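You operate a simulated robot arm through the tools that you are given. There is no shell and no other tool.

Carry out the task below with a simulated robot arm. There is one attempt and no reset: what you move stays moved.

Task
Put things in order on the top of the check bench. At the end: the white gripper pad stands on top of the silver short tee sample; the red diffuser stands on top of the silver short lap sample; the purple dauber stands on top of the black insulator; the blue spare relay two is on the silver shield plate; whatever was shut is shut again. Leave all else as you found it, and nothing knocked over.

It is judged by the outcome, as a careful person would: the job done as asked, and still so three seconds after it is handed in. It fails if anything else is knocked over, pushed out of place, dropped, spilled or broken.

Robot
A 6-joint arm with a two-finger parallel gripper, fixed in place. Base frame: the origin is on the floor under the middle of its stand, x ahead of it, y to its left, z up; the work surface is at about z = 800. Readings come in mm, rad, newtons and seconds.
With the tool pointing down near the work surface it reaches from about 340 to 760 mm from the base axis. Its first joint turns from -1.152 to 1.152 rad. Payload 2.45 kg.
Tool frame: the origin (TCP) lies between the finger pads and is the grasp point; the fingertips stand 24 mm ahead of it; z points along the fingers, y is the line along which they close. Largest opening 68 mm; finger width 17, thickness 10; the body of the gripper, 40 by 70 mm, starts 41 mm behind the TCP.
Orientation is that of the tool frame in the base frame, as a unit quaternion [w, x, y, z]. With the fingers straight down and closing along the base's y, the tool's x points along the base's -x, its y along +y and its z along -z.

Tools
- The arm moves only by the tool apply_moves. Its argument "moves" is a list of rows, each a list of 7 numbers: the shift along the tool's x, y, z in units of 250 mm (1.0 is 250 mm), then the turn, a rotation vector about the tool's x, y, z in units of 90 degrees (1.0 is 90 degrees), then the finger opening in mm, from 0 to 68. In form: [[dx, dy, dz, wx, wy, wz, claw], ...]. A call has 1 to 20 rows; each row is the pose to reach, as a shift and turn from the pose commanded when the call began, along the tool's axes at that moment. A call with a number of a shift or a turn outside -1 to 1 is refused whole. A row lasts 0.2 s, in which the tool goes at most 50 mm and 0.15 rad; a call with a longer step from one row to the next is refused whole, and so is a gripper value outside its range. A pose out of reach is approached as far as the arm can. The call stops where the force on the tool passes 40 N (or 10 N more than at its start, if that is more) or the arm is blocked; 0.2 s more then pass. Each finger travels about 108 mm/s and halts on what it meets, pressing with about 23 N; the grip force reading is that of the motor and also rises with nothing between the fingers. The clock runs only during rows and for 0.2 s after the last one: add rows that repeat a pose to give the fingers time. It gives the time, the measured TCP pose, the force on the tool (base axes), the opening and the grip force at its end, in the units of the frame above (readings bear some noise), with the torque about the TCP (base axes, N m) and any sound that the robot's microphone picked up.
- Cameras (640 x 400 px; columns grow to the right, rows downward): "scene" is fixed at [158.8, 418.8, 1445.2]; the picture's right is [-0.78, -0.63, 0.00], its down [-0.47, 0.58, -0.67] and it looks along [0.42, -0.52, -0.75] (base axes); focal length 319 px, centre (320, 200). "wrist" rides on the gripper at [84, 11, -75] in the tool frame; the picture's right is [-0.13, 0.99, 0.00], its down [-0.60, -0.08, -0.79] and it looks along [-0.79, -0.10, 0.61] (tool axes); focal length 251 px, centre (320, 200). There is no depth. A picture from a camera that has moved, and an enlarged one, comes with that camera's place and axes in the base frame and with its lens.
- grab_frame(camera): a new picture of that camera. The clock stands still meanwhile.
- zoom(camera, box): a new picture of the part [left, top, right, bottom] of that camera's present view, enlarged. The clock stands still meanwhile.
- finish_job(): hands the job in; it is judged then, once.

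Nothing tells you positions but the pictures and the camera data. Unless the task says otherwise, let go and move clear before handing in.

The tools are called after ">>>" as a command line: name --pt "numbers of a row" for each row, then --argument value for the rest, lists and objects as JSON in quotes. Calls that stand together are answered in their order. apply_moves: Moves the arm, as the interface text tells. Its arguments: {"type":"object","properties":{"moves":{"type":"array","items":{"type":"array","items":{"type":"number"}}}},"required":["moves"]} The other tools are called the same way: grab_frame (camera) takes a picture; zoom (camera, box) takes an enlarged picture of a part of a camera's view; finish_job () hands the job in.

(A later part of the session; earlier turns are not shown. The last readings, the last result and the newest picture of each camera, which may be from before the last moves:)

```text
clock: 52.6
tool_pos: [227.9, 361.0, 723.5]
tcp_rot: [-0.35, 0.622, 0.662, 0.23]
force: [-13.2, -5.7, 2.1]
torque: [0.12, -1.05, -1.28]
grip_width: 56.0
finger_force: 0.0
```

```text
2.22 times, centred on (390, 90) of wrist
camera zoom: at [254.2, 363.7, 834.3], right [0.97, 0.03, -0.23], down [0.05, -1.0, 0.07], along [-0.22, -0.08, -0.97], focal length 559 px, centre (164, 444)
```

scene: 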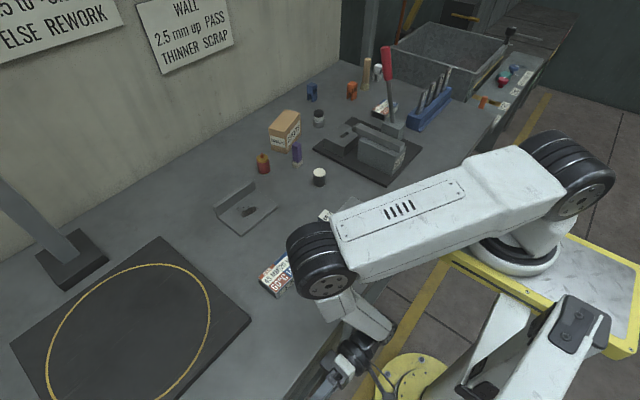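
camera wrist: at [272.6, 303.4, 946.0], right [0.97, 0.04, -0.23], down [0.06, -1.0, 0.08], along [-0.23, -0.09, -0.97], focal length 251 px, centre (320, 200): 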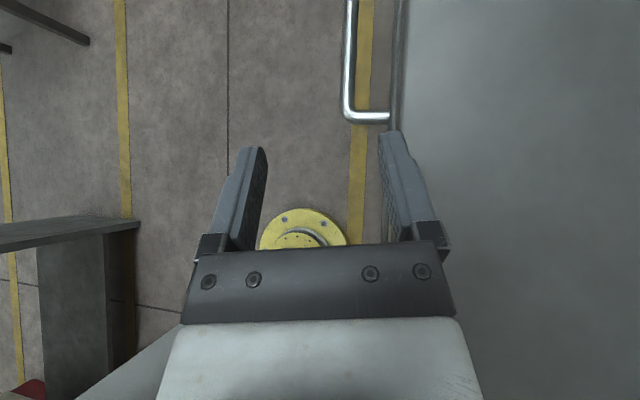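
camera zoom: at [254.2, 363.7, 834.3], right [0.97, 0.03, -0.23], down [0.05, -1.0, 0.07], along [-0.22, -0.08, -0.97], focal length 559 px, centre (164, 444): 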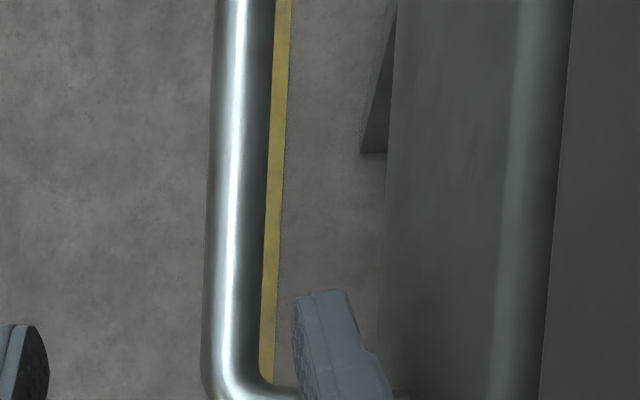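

The finger is inside the loop (the wrist lightly touches the bench edge, which the pull will relieve). Now a slow pull by swinging the tool.

>>> apply_moves --pt "-0.0009 -0.0056 0 0.0054 -0.0009 -0.0047 56" --pt "-0.0019 -0.0112 0 0.0109 -0.0019 -0.0094 56" --pt "-0.0028 -0.0168 0 0.0163 -0.0028 -0.014 56" --pt "-0.0038 -0.0224 0 0.0217 -0.0038 -0.0187 56" --pt "-0.0047 -0.028 0 0.0272 -0.0047 -0.0234 56" --pt "-0.0056 -0.0336 0 0.0326 -0.0056 -0.0281 56" --pt "-0.0066 -0.0392 0 0.038 -0.0066 -0.0328 56" --pt "-0.0075 -0.0448 0 0.0434 -0.0075 -0.0374 56" --pt "-0.0085 -0.0504 0 0.0489 -0.0085 -0.0421 56" --pt "-0.0094 -0.056 0 0.0543 -0.0094 -0.0468 56" --pt "-0.0094 -0.056 0 0.0543 -0.0094 -0.0468 56"

>>> zoom --camera "wrist" --box '[290, 0, 490, 180]'

```text
clock: 55.0
tool_pos: [215.2, 359.9, 724.2]
tcp_rot: [-0.362, 0.584, 0.695, 0.211]
force: [1.9, -4.6, 2.0]
torque: [0.25, -2.51, -3.31]
grip_width: 59.4
finger_force: 1.9
```

```text
2.22 times, centred on (390, 90) of wrist
camera zoom: at [241.3, 364.4, 834.7], right [0.96, 0.14, -0.23], down [0.16, -0.98, 0.07], along [-0.21, -0.11, -0.97], focal length 559 px, centre (164, 444)
```

zoom: 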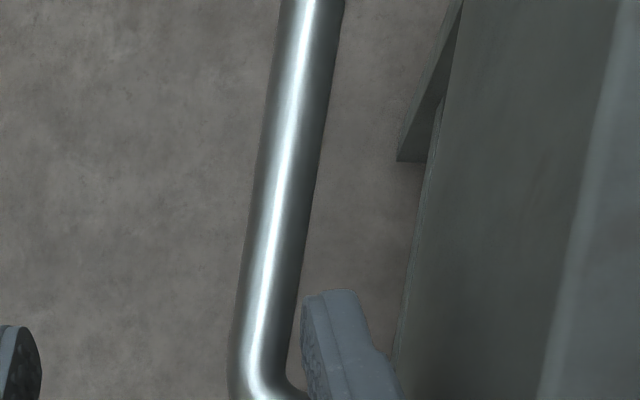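

The hook works: the bar is now at about x 231, so the drawer is out roughly 15 mm. A bit more of the same swing.

>>> apply_moves --pt "-0.0005 -0.0028 0 0.0035 -0.0006 -0.003 56" --pt "-0.0011 -0.0056 0 0.007 -0.0012 -0.006 56" --pt "-0.0016 -0.0084 0 0.0104 -0.0018 -0.009 56" --pt "-0.0021 -0.0113 0 0.0139 -0.0024 -0.012 56" --pt "-0.0027 -0.0141 0 0.0173 -0.003 -0.015 56" --pt "-0.0032 -0.0169 0 0.0208 -0.0036 -0.018 56" --pt "-0.0032 -0.0169 0 0.0208 -0.0036 -0.018 56"

>>> grab_frame --camera "wrist"

```text
clock: 56.8
tool_pos: [217.5, 359.6, 724.6]
tcp_rot: [-0.361, 0.581, 0.699, 0.211]
force: [1.3, 3.7, 0.6]
torque: [-0.32, -4.27, -5.23]
grip_width: 60.2
finger_force: 2.3
stopped in row 7: the force on the tool passed its limit at 41 N (the readings are from after the stop); the commanded pose is now the measured one
```

```text
taken
camera wrist: at [243.1, 364.8, 834.7], right [0.96, 0.15, -0.22], down [0.17, -0.98, 0.07], along [-0.21, -0.11, -0.97], focal length 251 px, centre (320, 200)
```

wrist: 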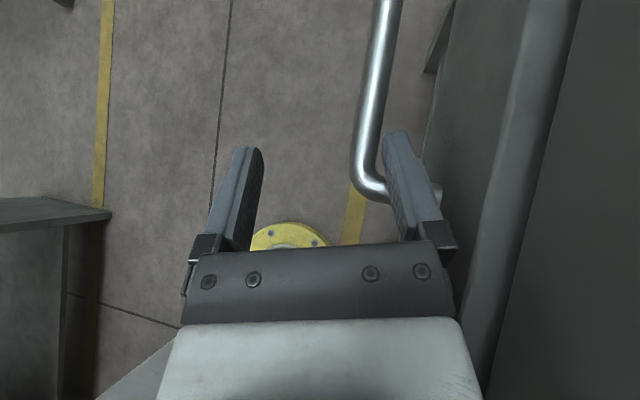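

The finger is now wedging between the bar and the drawer front, so that's as far as this hook goes (about 14 mm open). I'll relax it and withdraw the finger the way it came.

>>> apply_moves --pt "0.0016 0.008 0 -0.0104 0.0018 0.009 56" --pt "0.0016 0.008 0 -0.0208 0.0036 0.018 56" --pt "0.0016 0.004 0 -0.0208 0.0036 0.018 56"

```text
clock: 57.6
tool_pos: [216.3, 359.4, 724.6]
tcp_rot: [-0.358, 0.591, 0.689, 0.216]
force: [1.2, 0.8, -0.4]
torque: [-0.02, -0.02, -0.03]
grip_width: 57.2
finger_force: 0.4
```

Unjammed. I'll withdraw the finger up and out of the loop.

>>> apply_moves --pt "0 -0.016 -0.065 0 0 0 56" --pt "-0.001 -0.032 -0.13 0 0 0 56" --pt "-0.0015 -0.048 -0.195 0 0 0 56" --pt "0.08 -0.065 -0.28 0 0 0 56" --pt "0.181 -0.088 -0.389 0 0 0 56" --pt "0.181 -0.088 -0.389 0 0 0 56"

```text
clock: 59.0
tool_pos: [217.7, 314.3, 823.6]
tcp_rot: [-0.358, 0.592, 0.689, 0.215]
force: [-0.4, -0.8, 0.1]
torque: [-0.02, -0.03, -0.02]
grip_width: 56.2
finger_force: 0.0
```

>>> apply_moves --pt "-0.009 0.01 -0.026 0.0256 -0.0425 -0.0702 45" --pt "-0.019 0.02 -0.052 0.0513 -0.085 -0.1403 35" --pt "-0.028 0.031 -0.079 0.0769 -0.1275 -0.2105 25" --pt "-0.038 0.041 -0.105 0.1025 -0.17 -0.2806 15" --pt "-0.047 0.051 -0.131 0.1282 -0.2125 -0.3508 5" --pt "-0.057 0.062 -0.157 0.1538 -0.255 -0.421 0" --pt "-0.066 0.072 -0.183 0.1794 -0.2975 -0.4911 0" --pt "-0.075 0.082 -0.209 0.2051 -0.34 -0.5613 0" --pt "-0.085 0.092 -0.236 0.2307 -0.3825 -0.6314 0" --pt "-0.094 0.103 -0.262 0.2563 -0.425 -0.7016 0" --pt "-0.104 0.113 -0.288 0.282 -0.4675 -0.7717 0" --pt "-0.113 0.123 -0.314 0.3076 -0.51 -0.8419 0" --pt "-0.113 0.123 -0.314 0.3076 -0.51 -0.8419 0"

>>> grab_frame --camera "wrist"

>>> zoom --camera "wrist" --box '[150, 20, 450, 200]'

```text
clock: 61.8
tool_pos: [265.0, 247.5, 849.3]
tcp_rot: [-0.008, 0.015, 1.0, 0.004]
force: [-0.6, -0.6, -0.5]
torque: [0.0, -0.01, 0.0]
grip_width: 0.0
finger_force: 22.9
```

```text
taken
camera wrist: at [183.4, 260.4, 926.5], right [0.16, 0.99, 0.01], down [0.62, -0.1, 0.78], along [0.77, -0.12, -0.62], focal length 251 px, centre (320, 200)
```

wrist: 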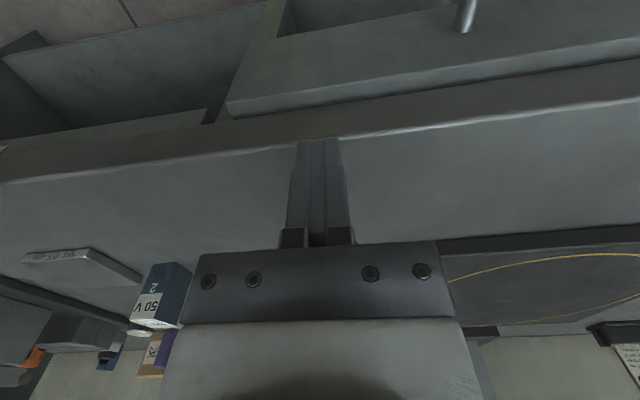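

```text
2.13 times, centred on (300, 110) of wrist
camera zoom: at [183.4, 260.4, 926.5], right [0.16, 0.99, 0.01], down [0.62, -0.1, 0.78], along [0.77, -0.12, -0.62], focal length 536 px, centre (363, 392)
```

zoom: 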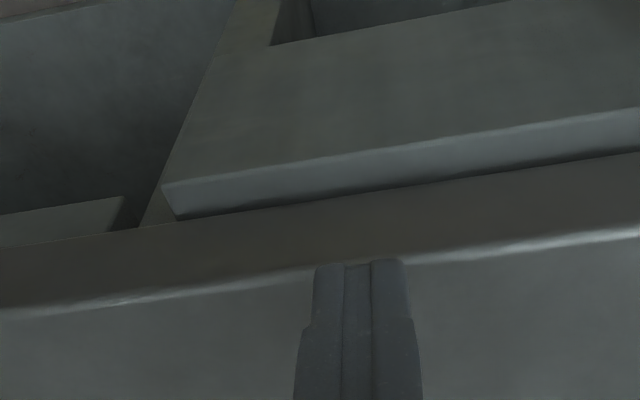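

The drawer front's top edge is exposed by about 11 mm now. I'll bring the closed fingertips just above it.

>>> apply_moves --pt "-0.018 -0.005 0.13 0 0 0 0" --pt "-0.0365 -0.011 0.24 0 0 0 0" --pt "-0.0365 -0.011 0.261 0 0 0 0" --pt "-0.0365 -0.011 0.261 0 0 0 0"

>>> zoom --camera "wrist" --box '[220, 20, 420, 180]'

```text
clock: 62.4
tool_pos: [271.8, 243.4, 802.8]
tcp_rot: [0.0, -0.002, 1.0, 0.0]
force: [-12.3, -2.0, 35.8]
torque: [0.05, -0.29, -0.02]
grip_width: 0.3
finger_force: 23.2
stopped in row 3: the force on the tool passed its limit at 153 N (the readings are from after the stop); the commanded pose is now the measured one
```

```text
2.50 times, centred on (320, 100) of wrist
camera zoom: at [188.0, 255.4, 877.2], right [0.13, 0.99, 0.0], down [0.6, -0.08, 0.79], along [0.79, -0.1, -0.61], focal length 629 px, centre (320, 450)
```

zoom: 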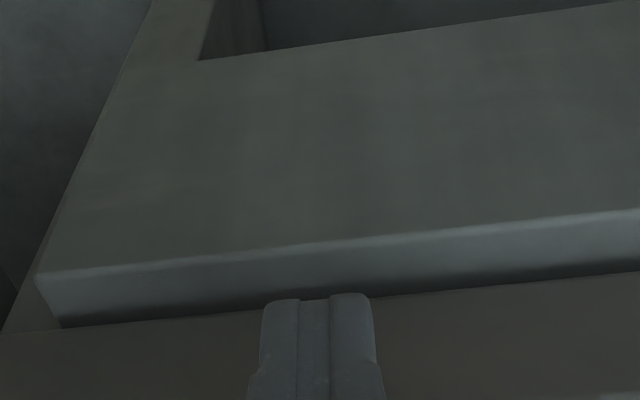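

>>> apply_moves --pt "0 0 -0.02 0 0 0 0" --pt "0.02 0 -0.02 0 0 0 0" --pt "0.02 0 0.04 0 0 0 0" --pt "0.02 0 0.07 0 0 0 0" --pt "0.02 0 0.07 0 0 0 0"

>>> zoom --camera "wrist" --box '[220, 20, 420, 180]'

```text
clock: 63.6
tool_pos: [269.1, 245.3, 782.7]
tcp_rot: [0.0, -0.001, 1.0, 0.0]
force: [0.0, -0.1, -0.2]
torque: [0.02, 0.01, 0.02]
grip_width: 0.0
finger_force: 23.0
```

```text
2.50 times, centred on (320, 100) of wrist
camera zoom: at [184.3, 255.9, 857.7], right [0.13, 0.99, 0.0], down [0.6, -0.08, 0.79], along [0.79, -0.1, -0.61], focal length 629 px, centre (320, 450)
```

zoom: 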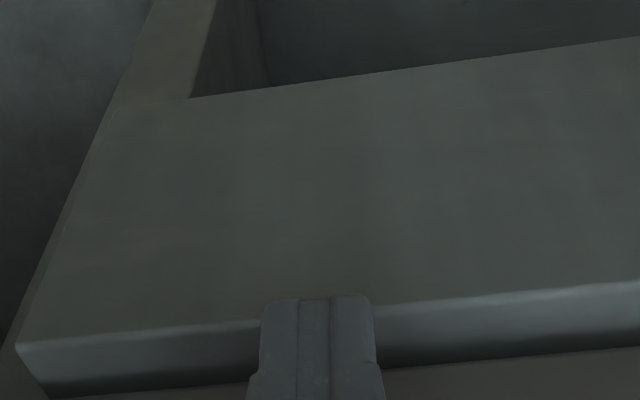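

>>> apply_moves --pt "0 0 0.006 0 0 0 0" --pt "0 0 0.012 0 0 0 0" --pt "0 0 0.018 0 0 0 0" --pt "0 0 0.02 0 0 0 0"

```text
clock: 64.7
tool_pos: [267.3, 245.0, 778.8]
tcp_rot: [0.0, -0.002, 1.0, -0.001]
force: [-1.1, -1.2, 7.0]
torque: [-0.04, 0.01, -0.01]
grip_width: 0.0
finger_force: 22.4
stopped in row 4: the force on the tool passed its limit at 42 N (the readings are from after the stop); the commanded pose is now the measured one
```

>>> apply_moves --pt "0 0 0.001 0 0 0 0" --pt "0 0 0.002 0 0 0 0"

```text
clock: 65.5
tool_pos: [268.3, 245.5, 779.7]
tcp_rot: [0.0, -0.001, 1.0, 0.0]
force: [-1.4, -0.3, 7.7]
torque: [-0.05, -0.05, -0.01]
grip_width: 0.1
finger_force: 23.0
stopped in row 2: the force on the tool passed its limit at 44 N (the readings are from after the stop); the commanded pose is now the measured one
```

>>> apply_moves --pt "0 0 0.0006 0 0 0 0" --pt "0.003 0 0.0007 0 0 0 0" --pt "0.007 0 0.0007 0 0 0 0" --pt "0.011 0 0.0007 0 0 0 0" --pt "0.015 0 0.0007 0 0 0 0" --pt "0.02 0 0.0007 0 0 0 0"

>>> zoom --camera "wrist" --box '[220, 20, 420, 180]'

```text
clock: 66.9
tool_pos: [262.3, 244.2, 779.3]
tcp_rot: [0.0, -0.001, 1.0, 0.0]
force: [1.8, -8.1, 35.7]
torque: [-0.28, -0.13, -0.02]
grip_width: 0.0
finger_force: 22.7
```

```text
2.50 times, centred on (320, 100) of wrist
camera zoom: at [178.9, 256.2, 854.4], right [0.13, 0.99, 0.0], down [0.6, -0.08, 0.79], along [0.79, -0.1, -0.61], focal length 629 px, centre (320, 450)
```

zoom: 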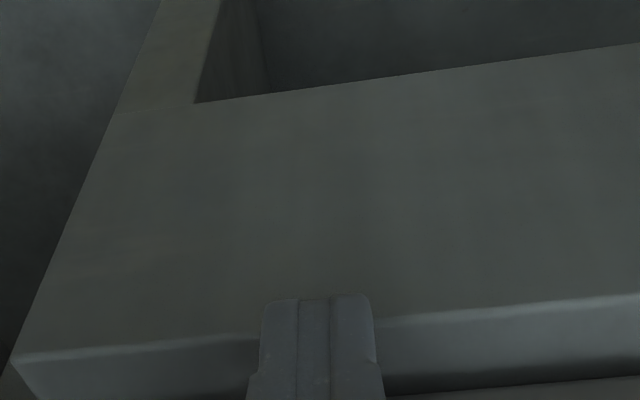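

The friction drag works: the front moved out a few more millimetres. I'll continue dragging slowly.

>>> apply_moves --pt "0.004 0 0 0 0 0 0" --pt "0.008 0 0 0 0 0 0" --pt "0.012 0 0 0 0 0 0" --pt "0.016 0 0 0 0 0 0" --pt "0.02 0 0 0 0 0 0" --pt "0.024 0 0 0 0 0 0" --pt "0.028 0 0 0 0 0 0" --pt "0.032 0 0 0 0 0 0" --pt "0.036 0 0 0 0 0 0" --pt "0.04 0 0 0 0 0 0" --pt "0.044 0 0 0 0 0 0" --pt "0.048 0 0 0 0 0 0"

>>> zoom --camera "wrist" --box '[220, 20, 420, 180]'

```text
clock: 68.8
tool_pos: [255.6, 245.2, 778.8]
tcp_rot: [0.0, -0.002, 1.0, -0.001]
force: [-1.8, -1.6, 7.7]
torque: [-0.01, 0.0, 0.01]
grip_width: 0.1
finger_force: 22.8
stopped in row 9: the force on the tool passed its limit at 49 N (the readings are from after the stop); the commanded pose is now the measured one
```

```text
2.50 times, centred on (320, 100) of wrist
camera zoom: at [170.9, 256.3, 854.6], right [0.13, 0.99, 0.0], down [0.6, -0.08, 0.79], along [0.79, -0.1, -0.61], focal length 629 px, centre (320, 450)
```

zoom: 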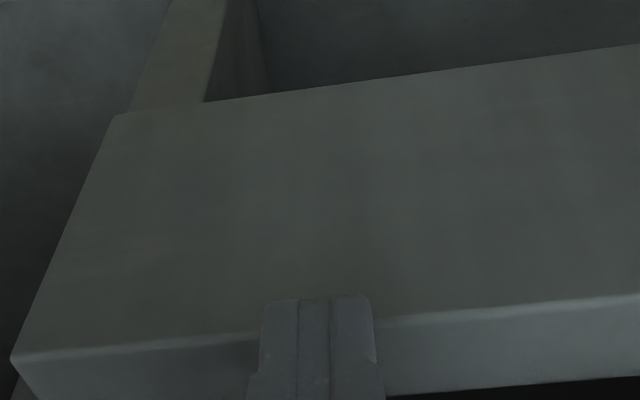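

It's moving well, about 24 mm out now. Pressing again and continuing the drag.

>>> apply_moves --pt "0 0 0.0006 0 0 0 0" --pt "0.004 0 0.0006 0 0 0 0" --pt "0.008 0 0.0006 0 0 0 0" --pt "0.012 0 0.0006 0 0 0 0" --pt "0.016 0 0.0006 0 0 0 0" --pt "0.02 0 0.0006 0 0 0 0" --pt "0.024 0 0.0006 0 0 0 0" --pt "0.028 0 0.0006 0 0 0 0" --pt "0.032 0 0.0006 0 0 0 0" --pt "0.036 0 0.0006 0 0 0 0" --pt "0.04 0 0.0006 0 0 0 0" --pt "0.044 0 0.0006 0 0 0 0" --pt "0.048 0 0.0006 0 0 0 0" --pt "0.052 0 0.0006 0 0 0 0" --pt "0.056 0 0.0006 0 0 0 0"

>>> grab_frame --camera "wrist"

>>> zoom --camera "wrist" --box '[220, 20, 420, 180]'

```text
clock: 71.6
tool_pos: [242.3, 245.4, 779.4]
tcp_rot: [0.0, -0.001, 1.0, 0.0]
force: [-0.9, -2.7, 5.1]
torque: [-0.01, 0.0, -0.05]
grip_width: 0.0
finger_force: 23.0
stopped in row 14: the force on the tool passed its limit at 41 N (the readings are from after the stop); the commanded pose is now the measured one
```

```text
taken
camera wrist: at [158.5, 256.4, 854.6], right [0.13, 0.99, 0.0], down [0.6, -0.08, 0.79], along [0.79, -0.1, -0.61], focal length 251 px, centre (320, 200)
```

wrist: 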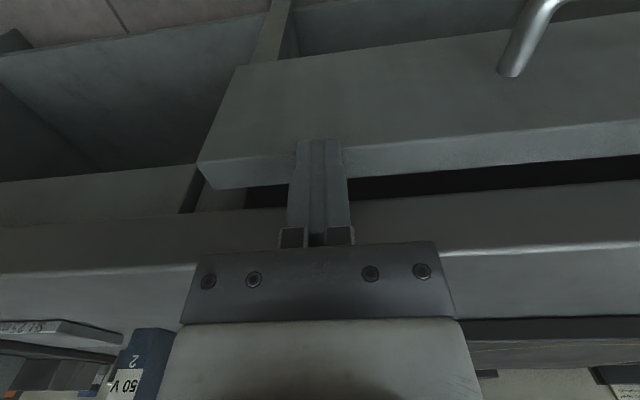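

```text
2.50 times, centred on (320, 100) of wrist
camera zoom: at [158.5, 256.4, 854.6], right [0.13, 0.99, 0.0], down [0.6, -0.08, 0.79], along [0.79, -0.1, -0.61], focal length 629 px, centre (320, 450)
```

zoom: 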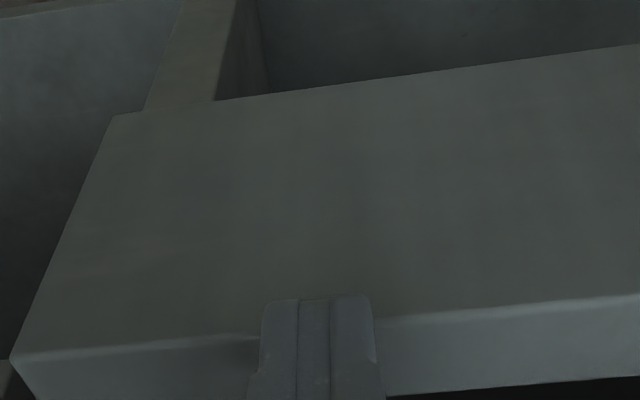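

The drawer is now about 36 mm out and the dark gap behind its front is visible. I'll re-place the fingertip further back on the top edge and drag again.

>>> apply_moves --pt "0 0 -0.02 0 0 0 0" --pt "-0.04 0 -0.02 0 0 0 0" --pt "-0.08 0 -0.02 0 0 0 0" --pt "-0.08 0 -0.006 0 0 0 0" --pt "-0.08 0 -0.002 0 0 0 0"

```text
clock: 72.8
tool_pos: [262.5, 244.9, 780.1]
tcp_rot: [0.0, 0.0, 1.0, 0.0]
force: [0.7, -3.1, 16.5]
torque: [-0.04, -0.05, 0.05]
grip_width: 0.2
finger_force: 22.5
```

>>> apply_moves --pt "0 0 0.0003 0 0 0 0" --pt "0.004 0 0.0004 0 0 0 0" --pt "0.008 0 0.0004 0 0 0 0" --pt "0.012 0 0.0004 0 0 0 0" --pt "0.017 0 0.0004 0 0 0 0" --pt "0.022 0 0.0004 0 0 0 0" --pt "0.027 0 0.0004 0 0 0 0" --pt "0.032 0 0.0004 0 0 0 0" --pt "0.037 0 0.0004 0 0 0 0" --pt "0.042 0 0.0004 0 0 0 0" --pt "0.047 0 0.0004 0 0 0 0" --pt "0.052 0 0.0004 0 0 0 0" --pt "0.057 0 0.0004 0 0 0 0" --pt "0.062 0 0.0004 0 0 0 0" --pt "0.067 0 0.0004 0 0 0 0" --pt "0.072 0 0.0004 0 0 0 0" --pt "0.077 0 0.0004 0 0 0 0" --pt "0.082 0 0.0004 0 0 0 0"

>>> grab_frame --camera "wrist"

```text
clock: 76.6
tool_pos: [242.0, 245.3, 778.8]
tcp_rot: [0.0, -0.002, 1.0, 0.0]
force: [-0.3, 0.1, -0.5]
torque: [0.02, 0.0, -0.01]
grip_width: 0.0
finger_force: 22.9
```

```text
taken
camera wrist: at [157.4, 256.5, 855.1], right [0.13, 0.99, 0.0], down [0.6, -0.08, 0.79], along [0.79, -0.1, -0.61], focal length 251 px, centre (320, 200)
```

wrist: 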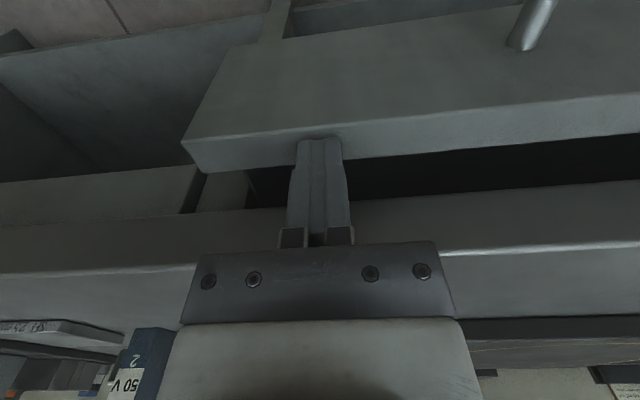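

The gap behind the front is about 27 mm now. I'll put the closed fingers into the gap and pull the front from behind.

>>> apply_moves --pt "0 0 -0.04 0 0 0 0" --pt "-0.05 0 -0.05 0 0 0 0" --pt "-0.096 0 -0.05 0 0 0 0" --pt "-0.096 0 0.0 0 0 0 0" --pt "-0.096 0 0.035 0 0 0 0" --pt "-0.096 0 0.058 0 0 0 0" --pt "-0.096 0 0.058 0 0 0 0"

>>> grab_frame --camera "wrist"

```text
clock: 78.2
tool_pos: [265.9, 244.6, 764.7]
tcp_rot: [0.0, -0.001, 1.0, 0.001]
force: [0.4, -0.8, -0.3]
torque: [-0.03, -0.03, -0.02]
grip_width: 0.1
finger_force: 23.1
```

```text
taken
camera wrist: at [182.3, 256.6, 840.2], right [0.13, 0.99, 0.0], down [0.6, -0.08, 0.79], along [0.79, -0.1, -0.61], focal length 251 px, centre (320, 200)
```

wrist: 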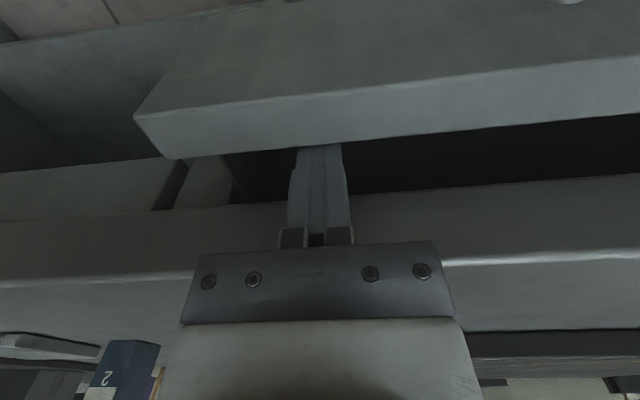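

>>> apply_moves --pt "0.008 0 0 0 0 0 0" --pt "0.016 0 0 0 0 0 0" --pt "0.024 0 0 0 0 0 0" --pt "0.032 0 0 0 0 0 0" --pt "0.04 0 0 0 0 0 0" --pt "0.048 0 0 0 0 0 0" --pt "0.056 0 0 0 0 0 0" --pt "0.064 0 0 0 0 0 0" --pt "0.072 0 0 0 0 0 0" --pt "0.08 0 0 0 0 0 0" --pt "0.088 0 0 0 0 0 0" --pt "0.096 0 0 0 0 0 0" --pt "0.104 0 0 0 0 0 0"

>>> grab_frame --camera "wrist"

```text
clock: 81.0
tool_pos: [240.0, 244.7, 764.2]
tcp_rot: [0.0, -0.002, 1.0, -0.001]
force: [2.1, 0.0, 0.7]
torque: [0.01, 0.01, -0.02]
grip_width: 0.0
finger_force: 22.8
```

```text
taken
camera wrist: at [156.1, 256.5, 840.7], right [0.13, 0.99, 0.0], down [0.6, -0.08, 0.79], along [0.79, -0.1, -0.61], focal length 251 px, centre (320, 200)
```

wrist: 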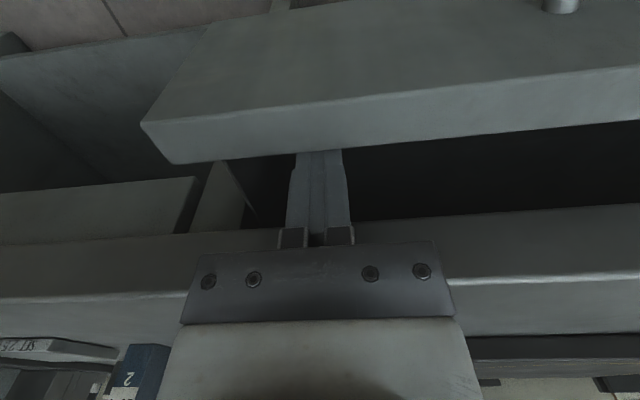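

The drawer slides easily from behind (about 2 N). I'll keep pulling, tilting the tool as I go to stay within reach.

>>> apply_moves --pt "0.01 0 0.001 0 0.028 0 0" --pt "0.02 0 0.002 0 0.056 0 0" --pt "0.03 0 0.003 0 0.084 0 0" --pt "0.04 0 0.004 0 0.112 0 0" --pt "0.05 0 0.005 0 0.14 0 0" --pt "0.06 0 0.006 0 0.168 0 0" --pt "0.07 0 0.007 0 0.196 0 0" --pt "0.08 0 0.008 0 0.224 0 0" --pt "0.09 0 0.009 0 0.252 0 0" --pt "0.1 0 0.01 0 0.28 0 0" --pt "0.12 0 0.01 0 0.29 0 0" --pt "0.14 0 0.01 0 0.3 0 0" --pt "0.16 0 0.01 0 0.31 0 0" --pt "0.18 0 0.01 0 0.32 0 0" --pt "0.2 0 0.01 0 0.33 0 0"

>>> grab_frame --camera "wrist"

```text
clock: 84.2
tool_pos: [190.3, 244.6, 761.3]
tcp_rot: [-0.257, -0.001, 0.966, 0.001]
force: [0.9, -0.2, -0.1]
torque: [0.04, -0.02, 0.01]
grip_width: 0.0
finger_force: 23.2
out of reach, approached as far as the arm can: row 4
```

```text
taken
camera wrist: at [154.9, 256.2, 869.5], right [0.11, 0.99, -0.06], down [0.92, -0.08, 0.39], along [0.38, -0.1, -0.92], focal length 251 px, centre (320, 200)
```

wrist: 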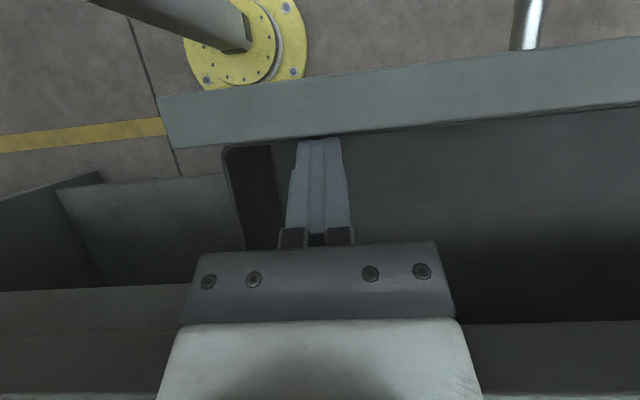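

The drawer is open now and its interior shows. I'll zoom in on the inside.

>>> zoom --camera "wrist" --box '[340, 60, 640, 340]'

>>> zoom --camera "wrist" --box '[200, 100, 360, 260]'

```text
1.43 times, centred on (490, 200) of wrist
camera zoom: at [154.9, 256.2, 869.5], right [0.11, 0.99, -0.06], down [0.92, -0.08, 0.39], along [0.38, -0.1, -0.92], focal length 359 px, centre (77, 200)
```

zoom: 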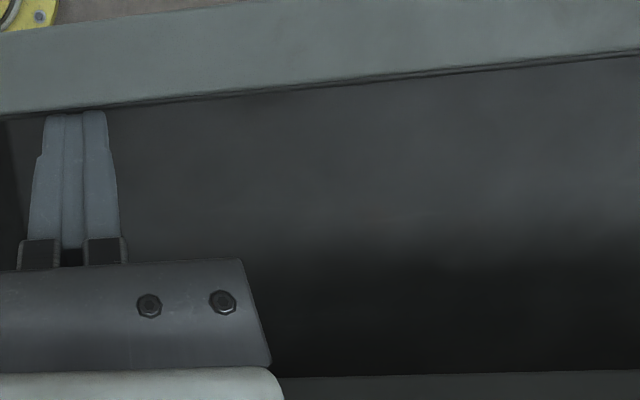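

```text
2.50 times, centred on (280, 180) of wrist
camera zoom: at [154.9, 256.2, 869.5], right [0.11, 0.99, -0.06], down [0.92, -0.08, 0.39], along [0.38, -0.1, -0.92], focal length 629 px, centre (420, 250)
```

zoom: 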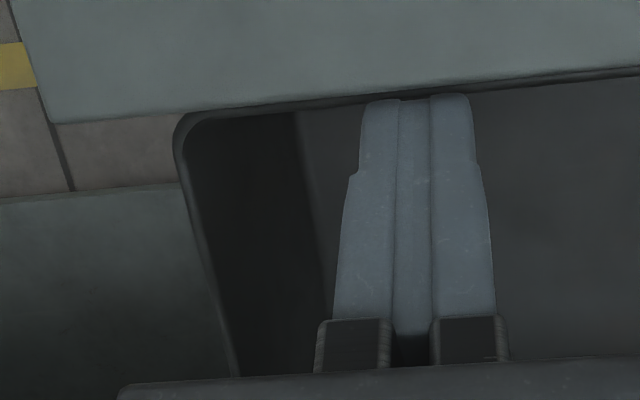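

>>> apply_moves --pt "0.013 0 0.0094 0 0.017 0 0" --pt "0.026 0 0.0188 0 0.033 0 0" --pt "0.039 0 0.0282 0 0.05 0 0" --pt "0.052 0 0.0376 0 0.067 0 0" --pt "0.065 0 0.047 0 0.083 0 0" --pt "0.078 0 0.0564 0 0.1 0 0" --pt "0.091 0 0.0658 0 0.117 0 0" --pt "0.104 0 0.0752 0 0.133 0 0" --pt "0.118 0 0.0846 0 0.15 0 0" --pt "0.131 0 0.094 0 0.167 0 0" --pt "0.131 0 0.094 0 0.167 0 0"

>>> grab_frame --camera "wrist"

```text
clock: 86.6
tool_pos: [149.7, 245.5, 757.0]
tcp_rot: [-0.382, -0.001, 0.924, -0.001]
force: [0.2, -0.2, -1.1]
torque: [0.0, 0.02, 0.02]
grip_width: 0.1
finger_force: 22.9
```

```text
taken
camera wrist: at [143.0, 256.6, 870.8], right [0.09, 0.99, -0.09], down [0.99, -0.08, 0.14], along [0.13, -0.1, -0.99], focal length 251 px, centre (320, 200)
```

wrist: 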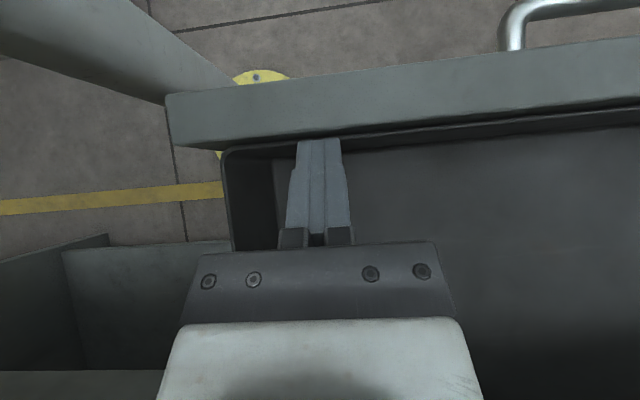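

>>> apply_moves --pt "0.057 0 -0.057 0 0 0 0" --pt "0.113 0 -0.113 0 0 0 0" --pt "0.13 0.1 -0.2 0 0 0 0" --pt "0.14 0.2 -0.29 0 0 0 0" --pt "0.15 0.3 -0.376 0 0 0 0" --pt "0.15 0.3 -0.376 0 0 0 0"

>>> grab_frame --camera "wrist"

```text
clock: 88.0
tool_pos: [142.2, 245.8, 806.3]
tcp_rot: [-0.38, -0.002, 0.925, 0.003]
force: [-0.3, -0.3, 0.3]
torque: [0.01, -0.02, -0.02]
grip_width: 0.0
finger_force: 23.0
out of reach, approached as far as the arm can: row 3, 4, 5, 6
```

```text
taken
camera wrist: at [136.6, 257.1, 918.6], right [0.09, 0.99, -0.08], down [0.99, -0.08, 0.14], along [0.13, -0.1, -0.99], focal length 251 px, centre (320, 200)
```

wrist: 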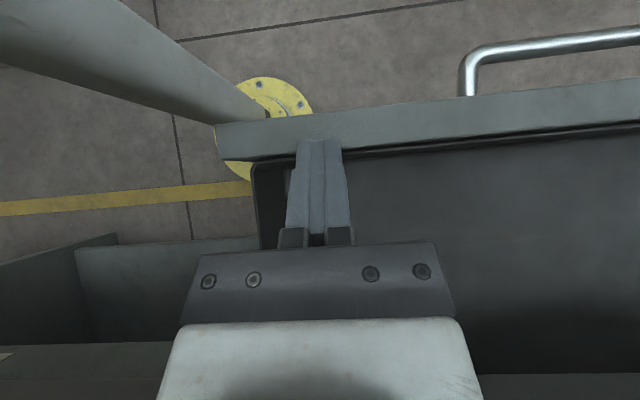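

>>> apply_moves --pt "-0.03 0 -0.1 0 -0.05 0 0" --pt "-0.06 0 -0.18 0 -0.1 0 0" --pt "-0.085 0 -0.255 0 -0.15 0 0" --pt "-0.1 0.05 -0.33 0 -0.15 0 0" --pt "-0.11 0.12 -0.4 0 -0.15 0 0" --pt "-0.12 0.18 -0.46 0 -0.15 0 0"

>>> grab_frame --camera "wrist"

```text
clock: 89.4
tool_pos: [188.6, 225.2, 820.0]
tcp_rot: [-0.269, -0.002, 0.963, 0.003]
force: [0.1, -0.1, -0.9]
torque: [-0.02, 0.01, 0.01]
grip_width: 0.2
finger_force: 23.1
out of reach, approached as far as the arm can: row 1, 2, 3, 4, 5, 6
```

```text
taken
camera wrist: at [155.5, 235.5, 928.4], right [0.11, 0.99, -0.06], down [0.93, -0.08, 0.37], along [0.36, -0.1, -0.93], focal length 251 px, centre (320, 200)
```

wrist: 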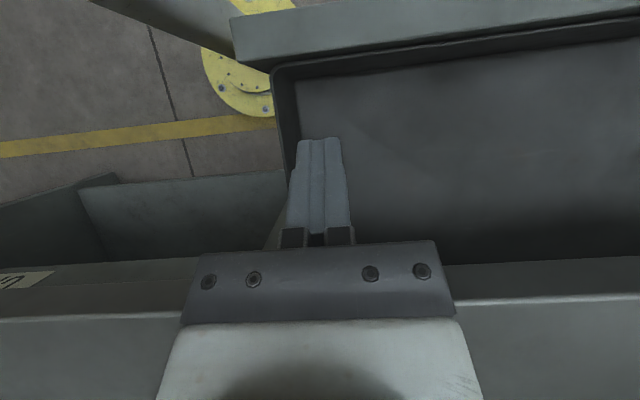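

>>> apply_moves --pt "-0.025 0.01 -0.07 0 -0.069 0 0" --pt "-0.05 0.02 -0.14 0 -0.139 0 0" --pt "-0.075 0.04 -0.21 0 -0.208 0 0" --pt "-0.1 0.05 -0.285 0 -0.278 0 0" --pt "-0.125 0.06 -0.356 0 -0.347 0 0" --pt "-0.125 0.06 -0.356 0 -0.347 0 0"

>>> apply_moves --pt "0 0 -0.03 0 0 -0.09 0" --pt "0 0 -0.06 0 0 -0.18 0" --pt "0 0 -0.09 0 0 -0.27 0" --pt "0 0 -0.12 0 0 -0.36 0" --pt "0 0 -0.15 0 0 -0.45 0" --pt "0 0 -0.18 0 0 -0.54 0" --pt "0 0 -0.2 0 0 -0.62 0" --pt "0 0 -0.2 0 0 -0.7 0" --pt "0 0 -0.2 0 0 -0.7 0"

>>> grab_frame --camera "wrist"

```text
clock: 90.8
tool_pos: [260.8, 233.1, 867.2]
tcp_rot: [0.013, -0.001, 1.0, 0.019]
force: [-0.1, -1.4, -0.1]
torque: [0.01, -0.04, 0.01]
grip_width: 0.1
finger_force: 22.9
out of reach, approached as far as the arm can: row 1, 2, 3, 4, 5
```

```text
clock: 92.8
tool_pos: [260.6, 239.3, 936.8]
tcp_rot: [0.0, -0.524, 0.852, 0.0]
force: [-0.2, 0.0, 0.9]
torque: [-0.02, -0.03, 0.02]
grip_width: 0.0
finger_force: 22.6
out of reach, approached as far as the arm can: row 1
```

```text
taken
camera wrist: at [213.0, 169.5, 1012.3], right [-0.83, 0.56, 0.0], down [0.34, 0.5, 0.79], along [0.45, 0.66, -0.61], focal length 251 px, centre (320, 200)
```

wrist: 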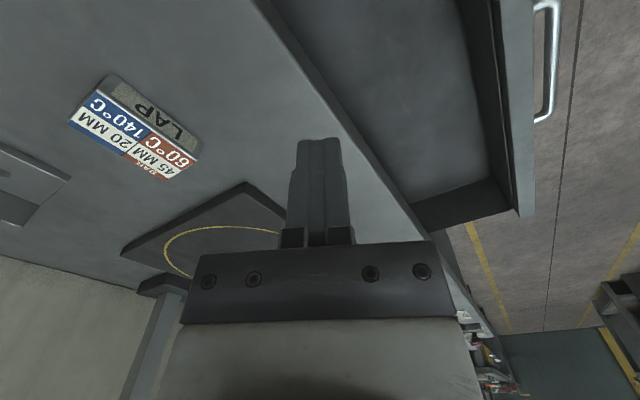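

>>> zoom --camera "wrist" --box '[250, 0, 570, 250]'

```text
1.60 times, centred on (410, 125) of wrist
camera zoom: at [213.0, 169.5, 1012.3], right [-0.83, 0.56, 0.0], down [0.34, 0.5, 0.79], along [0.45, 0.66, -0.61], focal length 402 px, centre (176, 320)
```

zoom: 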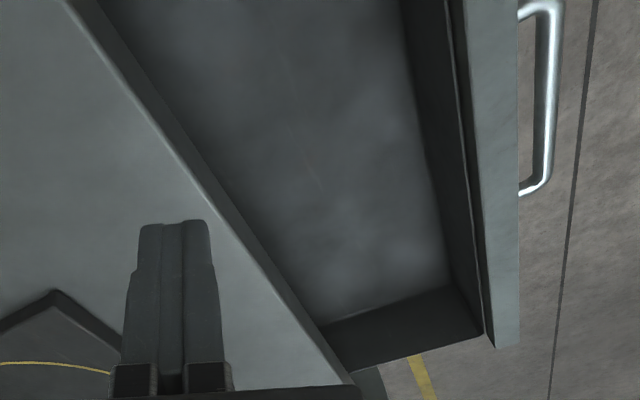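

The front 150 mm or so of the drawer looks empty. I'll bring the camera down low in front to look deeper under the bench top.

>>> apply_moves --pt "0.004 0.015 0.06 0 0 0.08 0" --pt "0.008 0.03 0.12 0 0 0.16 0" --pt "0.012 0.045 0.18 0 0 0.24 0" --pt "0.016 0.06 0.24 0 0 0.32 0" --pt "0.019 0.07 0.3 0 0 0.4 0" --pt "0.021 0.077 0.348 0 0 0.478 0" --pt "0.021 0.077 0.348 0 0 0.478 0"

>>> apply_moves --pt "0 0 0.15 0 0 0 0" --pt "0 0 0.3 0 0 0 0" --pt "0 0 0.42 0 0 0 0" --pt "0 0 0.5 0 0 0 0" --pt "0 0 0.5 0 0 0 0"

>>> grab_frame --camera "wrist"

```text
clock: 94.4
tool_pos: [238.5, 244.7, 850.1]
tcp_rot: [0.001, -0.173, 0.985, -0.001]
force: [0.2, 0.5, -0.4]
torque: [-0.03, 0.01, -0.04]
grip_width: 0.0
finger_force: 22.6
```

```text
clock: 95.2
tool_pos: [241.2, 241.7, 758.9]
tcp_rot: [0.001, -0.173, 0.985, 0.001]
force: [-9.3, -5.0, 34.5]
torque: [0.13, -1.76, -0.22]
grip_width: 0.2
finger_force: 23.4
stopped in row 3: the force on the tool passed its limit at 162 N (the readings are from after the stop); the commanded pose is now the measured one
```

```text
taken
camera wrist: at [158.6, 224.0, 834.1], right [-0.22, 0.98, 0.0], down [0.59, 0.13, 0.8], along [0.78, 0.17, -0.61], focal length 251 px, centre (320, 200)
```

wrist: 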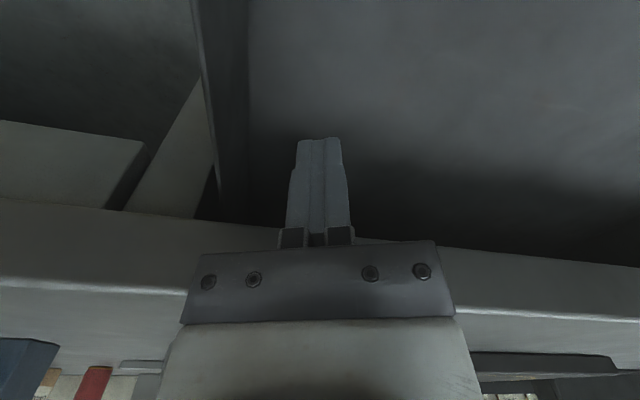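

The gripper body brushed the bench edge (it's wider along its x axis than I assumed); backing up slightly. I'll zoom in on the dark part of the drawer from here.

>>> apply_moves --pt "0.01 0 -0.03 0 0 0 0" --pt "0.03 0 -0.03 0 0 0 0"

>>> zoom --camera "wrist" --box '[340, 100, 640, 280]'

>>> zoom --camera "wrist" --box '[190, 60, 330, 250]'

```text
clock: 95.8
tool_pos: [235.6, 240.0, 764.7]
tcp_rot: [0.003, -0.173, 0.985, 0.002]
force: [-0.5, -0.4, 0.0]
torque: [-0.02, 0.0, 0.01]
grip_width: 0.1
finger_force: 22.2
```

```text
2.13 times, centred on (490, 190) of wrist
camera zoom: at [152.4, 221.7, 840.1], right [-0.22, 0.98, 0.0], down [0.59, 0.13, 0.8], along [0.78, 0.18, -0.61], focal length 536 px, centre (-43, 221)
```

zoom: 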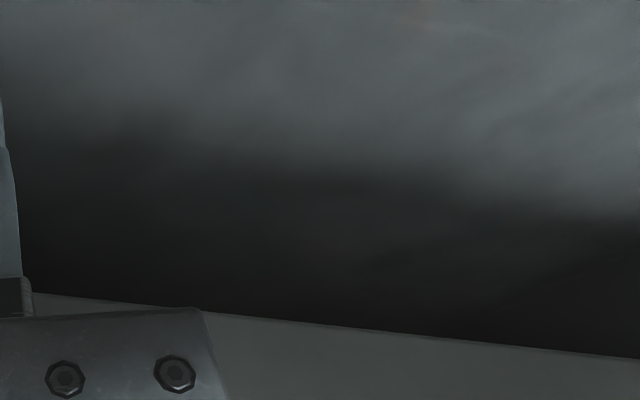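

```text
2.11 times, centred on (260, 155) of wrist
camera zoom: at [152.4, 221.7, 840.1], right [-0.22, 0.98, 0.0], down [0.59, 0.13, 0.8], along [0.78, 0.18, -0.61], focal length 529 px, centre (446, 295)
```

zoom: 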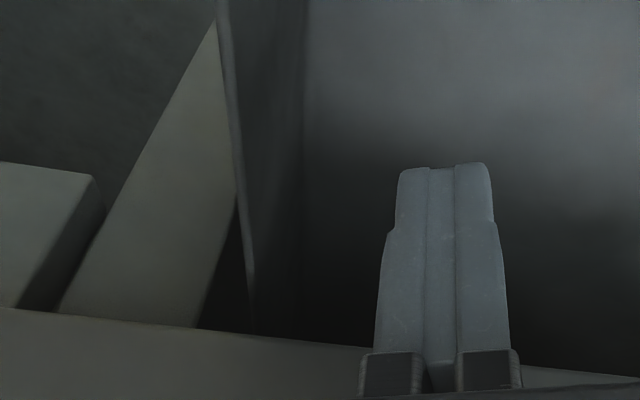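

>>> apply_moves --pt "0 0 0 0 0 -0.09 0" --pt "0 0 0 0 0 -0.18 0" --pt "0 0 0 0 0 -0.27 0" --pt "0 0 0 0 0 -0.36 0" --pt "0 0 0 0 0 -0.36 0"

>>> grab_frame --camera "wrist"

>>> zoom --camera "wrist" --box '[180, 60, 480, 260]'

```text
clock: 97.0
tool_pos: [236.0, 240.8, 765.0]
tcp_rot: [0.003, -0.442, 0.897, 0.001]
force: [-0.5, 0.2, 0.1]
torque: [0.01, 0.02, -0.01]
grip_width: 0.1
finger_force: 23.0
```

```text
taken
camera wrist: at [175.2, 180.5, 840.2], right [-0.71, 0.71, 0.0], down [0.43, 0.43, 0.8], along [0.56, 0.56, -0.6], focal length 251 px, centre (320, 200)
```

wrist: 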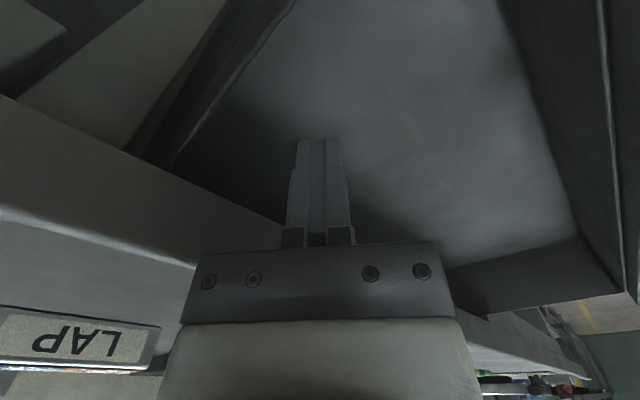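

```text
2.00 times, centred on (330, 160) of wrist
camera zoom: at [175.2, 180.5, 840.2], right [-0.71, 0.71, 0.0], down [0.43, 0.43, 0.8], along [0.56, 0.56, -0.6], focal length 503 px, centre (300, 280)
```

zoom: 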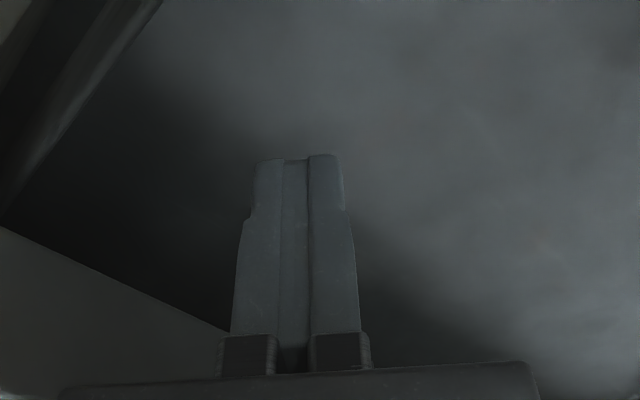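

>>> apply_moves --pt "0 0 0 0 0 0.09 0" --pt "0 0 0 0 0 0.18 0" --pt "0 0 0 0 0 0.27 0" --pt "0 0 0.04 0 0 0.3 0" --pt "0 0 0.09 0 0 0.3 0" --pt "0 0 0.14 0 0 0.3 0" --pt "0 0 0.17 0 0 0.3 0" --pt "0 0 0.17 0 0 0.3 0"

>>> grab_frame --camera "wrist"

>>> zoom --camera "wrist" --box '[330, 100, 640, 300]'

```text
clock: 98.8
tool_pos: [235.8, 241.6, 723.0]
tcp_rot: [0.002, -0.22, 0.975, 0.002]
force: [0.2, -0.2, -0.2]
torque: [0.01, -0.02, 0.01]
grip_width: 0.1
finger_force: 22.7
```

```text
taken
camera wrist: at [154.8, 214.7, 797.7], right [-0.31, 0.95, 0.0], down [0.58, 0.18, 0.8], along [0.76, 0.25, -0.61], focal length 251 px, centre (320, 200)
```

wrist: 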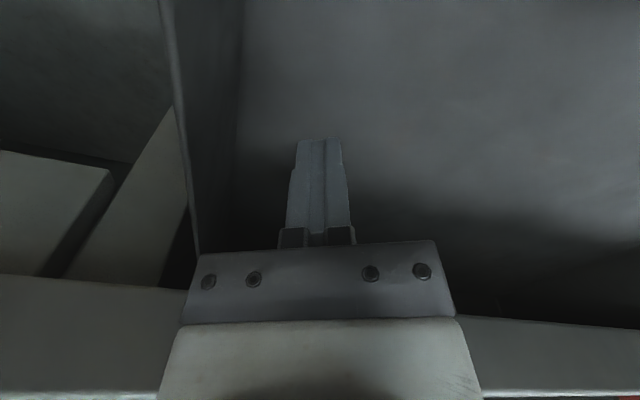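

```text
2.00 times, centred on (485, 200) of wrist
camera zoom: at [154.8, 214.7, 797.7], right [-0.31, 0.95, 0.0], down [0.58, 0.18, 0.8], along [0.76, 0.25, -0.61], focal length 503 px, centre (-10, 200)
```

zoom: 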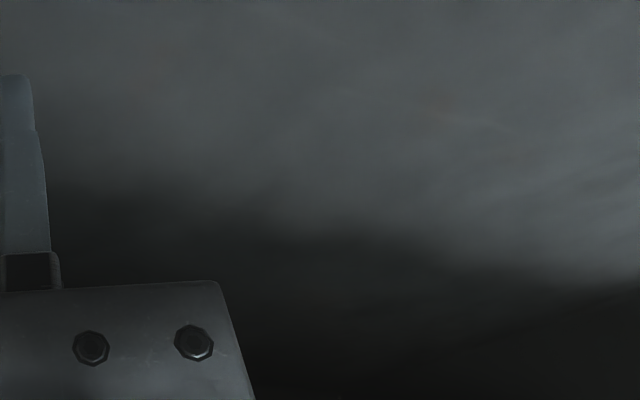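

The drawer looks empty, so the white gripper pad must be the silver/white/black stud on the bench. I'll shut the drawer again, pushing it in by pressing lightly on its floor; first I turn square and lower to find the floor.

>>> apply_moves --pt "0 0 0 0 0 0.09 0" --pt "0 0 0 0 0 0.18 0" --pt "0 0 0 0 0 0.27 0" --pt "0 0 0.03 0 0 0.282 0" --pt "0 0 0.06 0 0 0.282 0" --pt "0 0 0.08 0 0 0.282 0" --pt "0 0 0.09 0 0 0.282 0" --pt "0 0 0.1 0 0 0.282 0" --pt "0 0 0.105 0 0 0.282 0" --pt "0 0 0.11 0 0 0.282 0" --pt "0 0 0.115 0 0 0.282 0" --pt "0 0 0.12 0 0 0.282 0"

>>> grab_frame --camera "wrist"

```text
clock: 101.4
tool_pos: [233.7, 240.2, 693.2]
tcp_rot: [0.002, 0.0, 1.0, 0.001]
force: [1.3, 0.3, -1.1]
torque: [-0.04, 0.03, 0.01]
grip_width: 0.0
finger_force: 23.0
```

```text
taken
camera wrist: at [151.1, 252.2, 768.1], right [0.13, 0.99, 0.0], down [0.6, -0.08, 0.79], along [0.79, -0.1, -0.61], focal length 251 px, centre (320, 200)
```

wrist: 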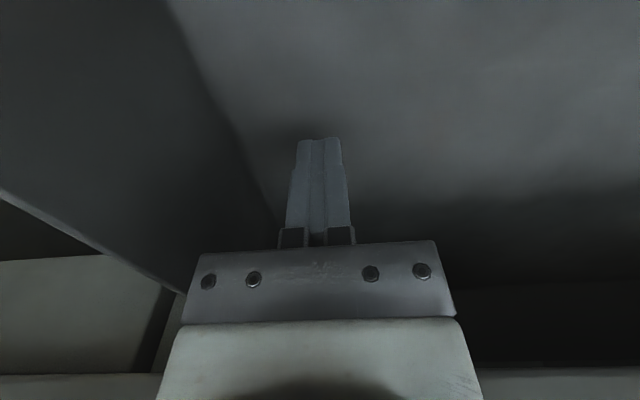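

>>> zoom --camera "wrist" --box '[440, 160, 640, 380]'

>>> apply_moves --pt "0 0 0.006 0 0 0 0" --pt "0 0 0.012 0 0 0 0" --pt "0 0 0.018 0 0 0 0" --pt "0 0 0.023 0 0 0 0" --pt "0 0 0.028 0 0 0 0" --pt "0 0 0.032 0 0 0 0" --pt "0 0 0.036 0 0 0 0" --pt "0 0 0.04 0 0 0 0" --pt "0 0 0.044 0 0 0 0" --pt "0 0 0.048 0 0 0 0" --pt "0 0 0.052 0 0 0 0"

```text
1.82 times, centred on (540, 270) of wrist
camera zoom: at [151.1, 252.2, 768.1], right [0.13, 0.99, 0.0], down [0.6, -0.08, 0.79], along [0.79, -0.1, -0.61], focal length 457 px, centre (-80, 73)
```

zoom: 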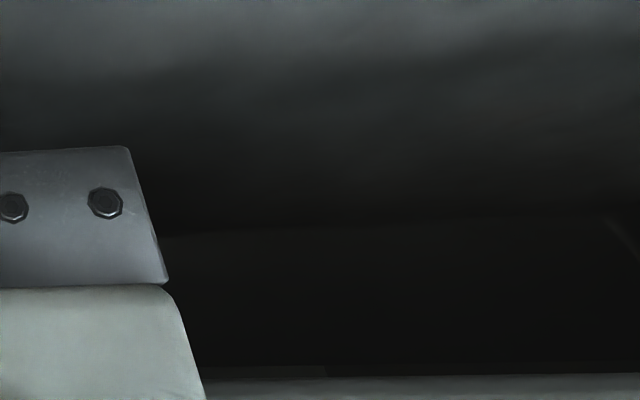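

```text
clock: 103.8
tool_pos: [235.4, 240.9, 679.6]
tcp_rot: [0.001, 0.001, 1.0, 0.003]
force: [-0.4, 0.6, 1.3]
torque: [-0.01, 0.21, 0.0]
grip_width: 0.0
finger_force: 23.1
```

>>> apply_moves --pt "0 0 0.003 0 0 0 0" --pt "0 0 0.006 0 0 0 0" --pt "0 0 0.009 0 0 0 0" --pt "0 0 0.012 0 0 0 0" --pt "0 0 0.015 0 0 0 0" --pt "0 0 0.018 0 0 0 0" --pt "0 0 0.021 0 0 0 0" --pt "0 0 0.024 0 0 0 0" --pt "0 0 0.027 0 0 0 0" --pt "0 0 0.03 0 0 0 0"

```text
clock: 104.8
tool_pos: [234.2, 240.7, 677.7]
tcp_rot: [0.002, -0.001, 1.0, 0.003]
force: [-0.3, -1.5, 3.4]
torque: [-0.04, 0.03, 0.0]
grip_width: 0.1
finger_force: 22.7
stopped in row 4: the force on the tool passed its limit at 45 N (the readings are from after the stop); the commanded pose is now the measured one
```

Floor found at about z 654. Now I'll move toward the front end of the drawer, tilted, to get a long stroke for closing.

>>> apply_moves --pt "0 0 -0.03 0 0 0 0" --pt "0.05 0 -0.04 0 0.08 0 0" --pt "0.1 0 -0.04 0 0.16 0 0" --pt "0.15 0 -0.04 0 0.24 0 0" --pt "0.2 0 -0.04 0 0.32 0 0" --pt "0.25 0 -0.04 0 0.4 0 0" --pt "0.296 0 -0.03 0 0.467 0 0" --pt "0.296 0 -0.02 0 0.467 0 0"

>>> grab_frame --camera "wrist"

```text
clock: 106.6
tool_pos: [150.2, 236.5, 699.9]
tcp_rot: [-0.359, -0.006, 0.933, -0.002]
force: [-0.2, 0.4, -0.5]
torque: [0.03, 0.0, 0.01]
grip_width: 0.0
finger_force: 22.8
```

```text
taken
camera wrist: at [139.8, 247.3, 812.8], right [0.08, 0.99, -0.09], down [0.98, -0.07, 0.19], along [0.18, -0.1, -0.98], focal length 251 px, centre (320, 200)
```

wrist: 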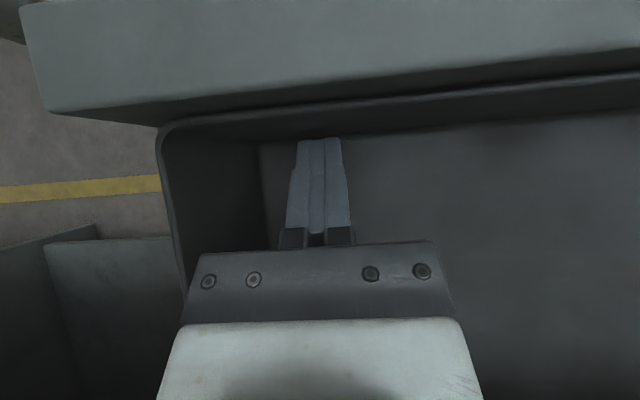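

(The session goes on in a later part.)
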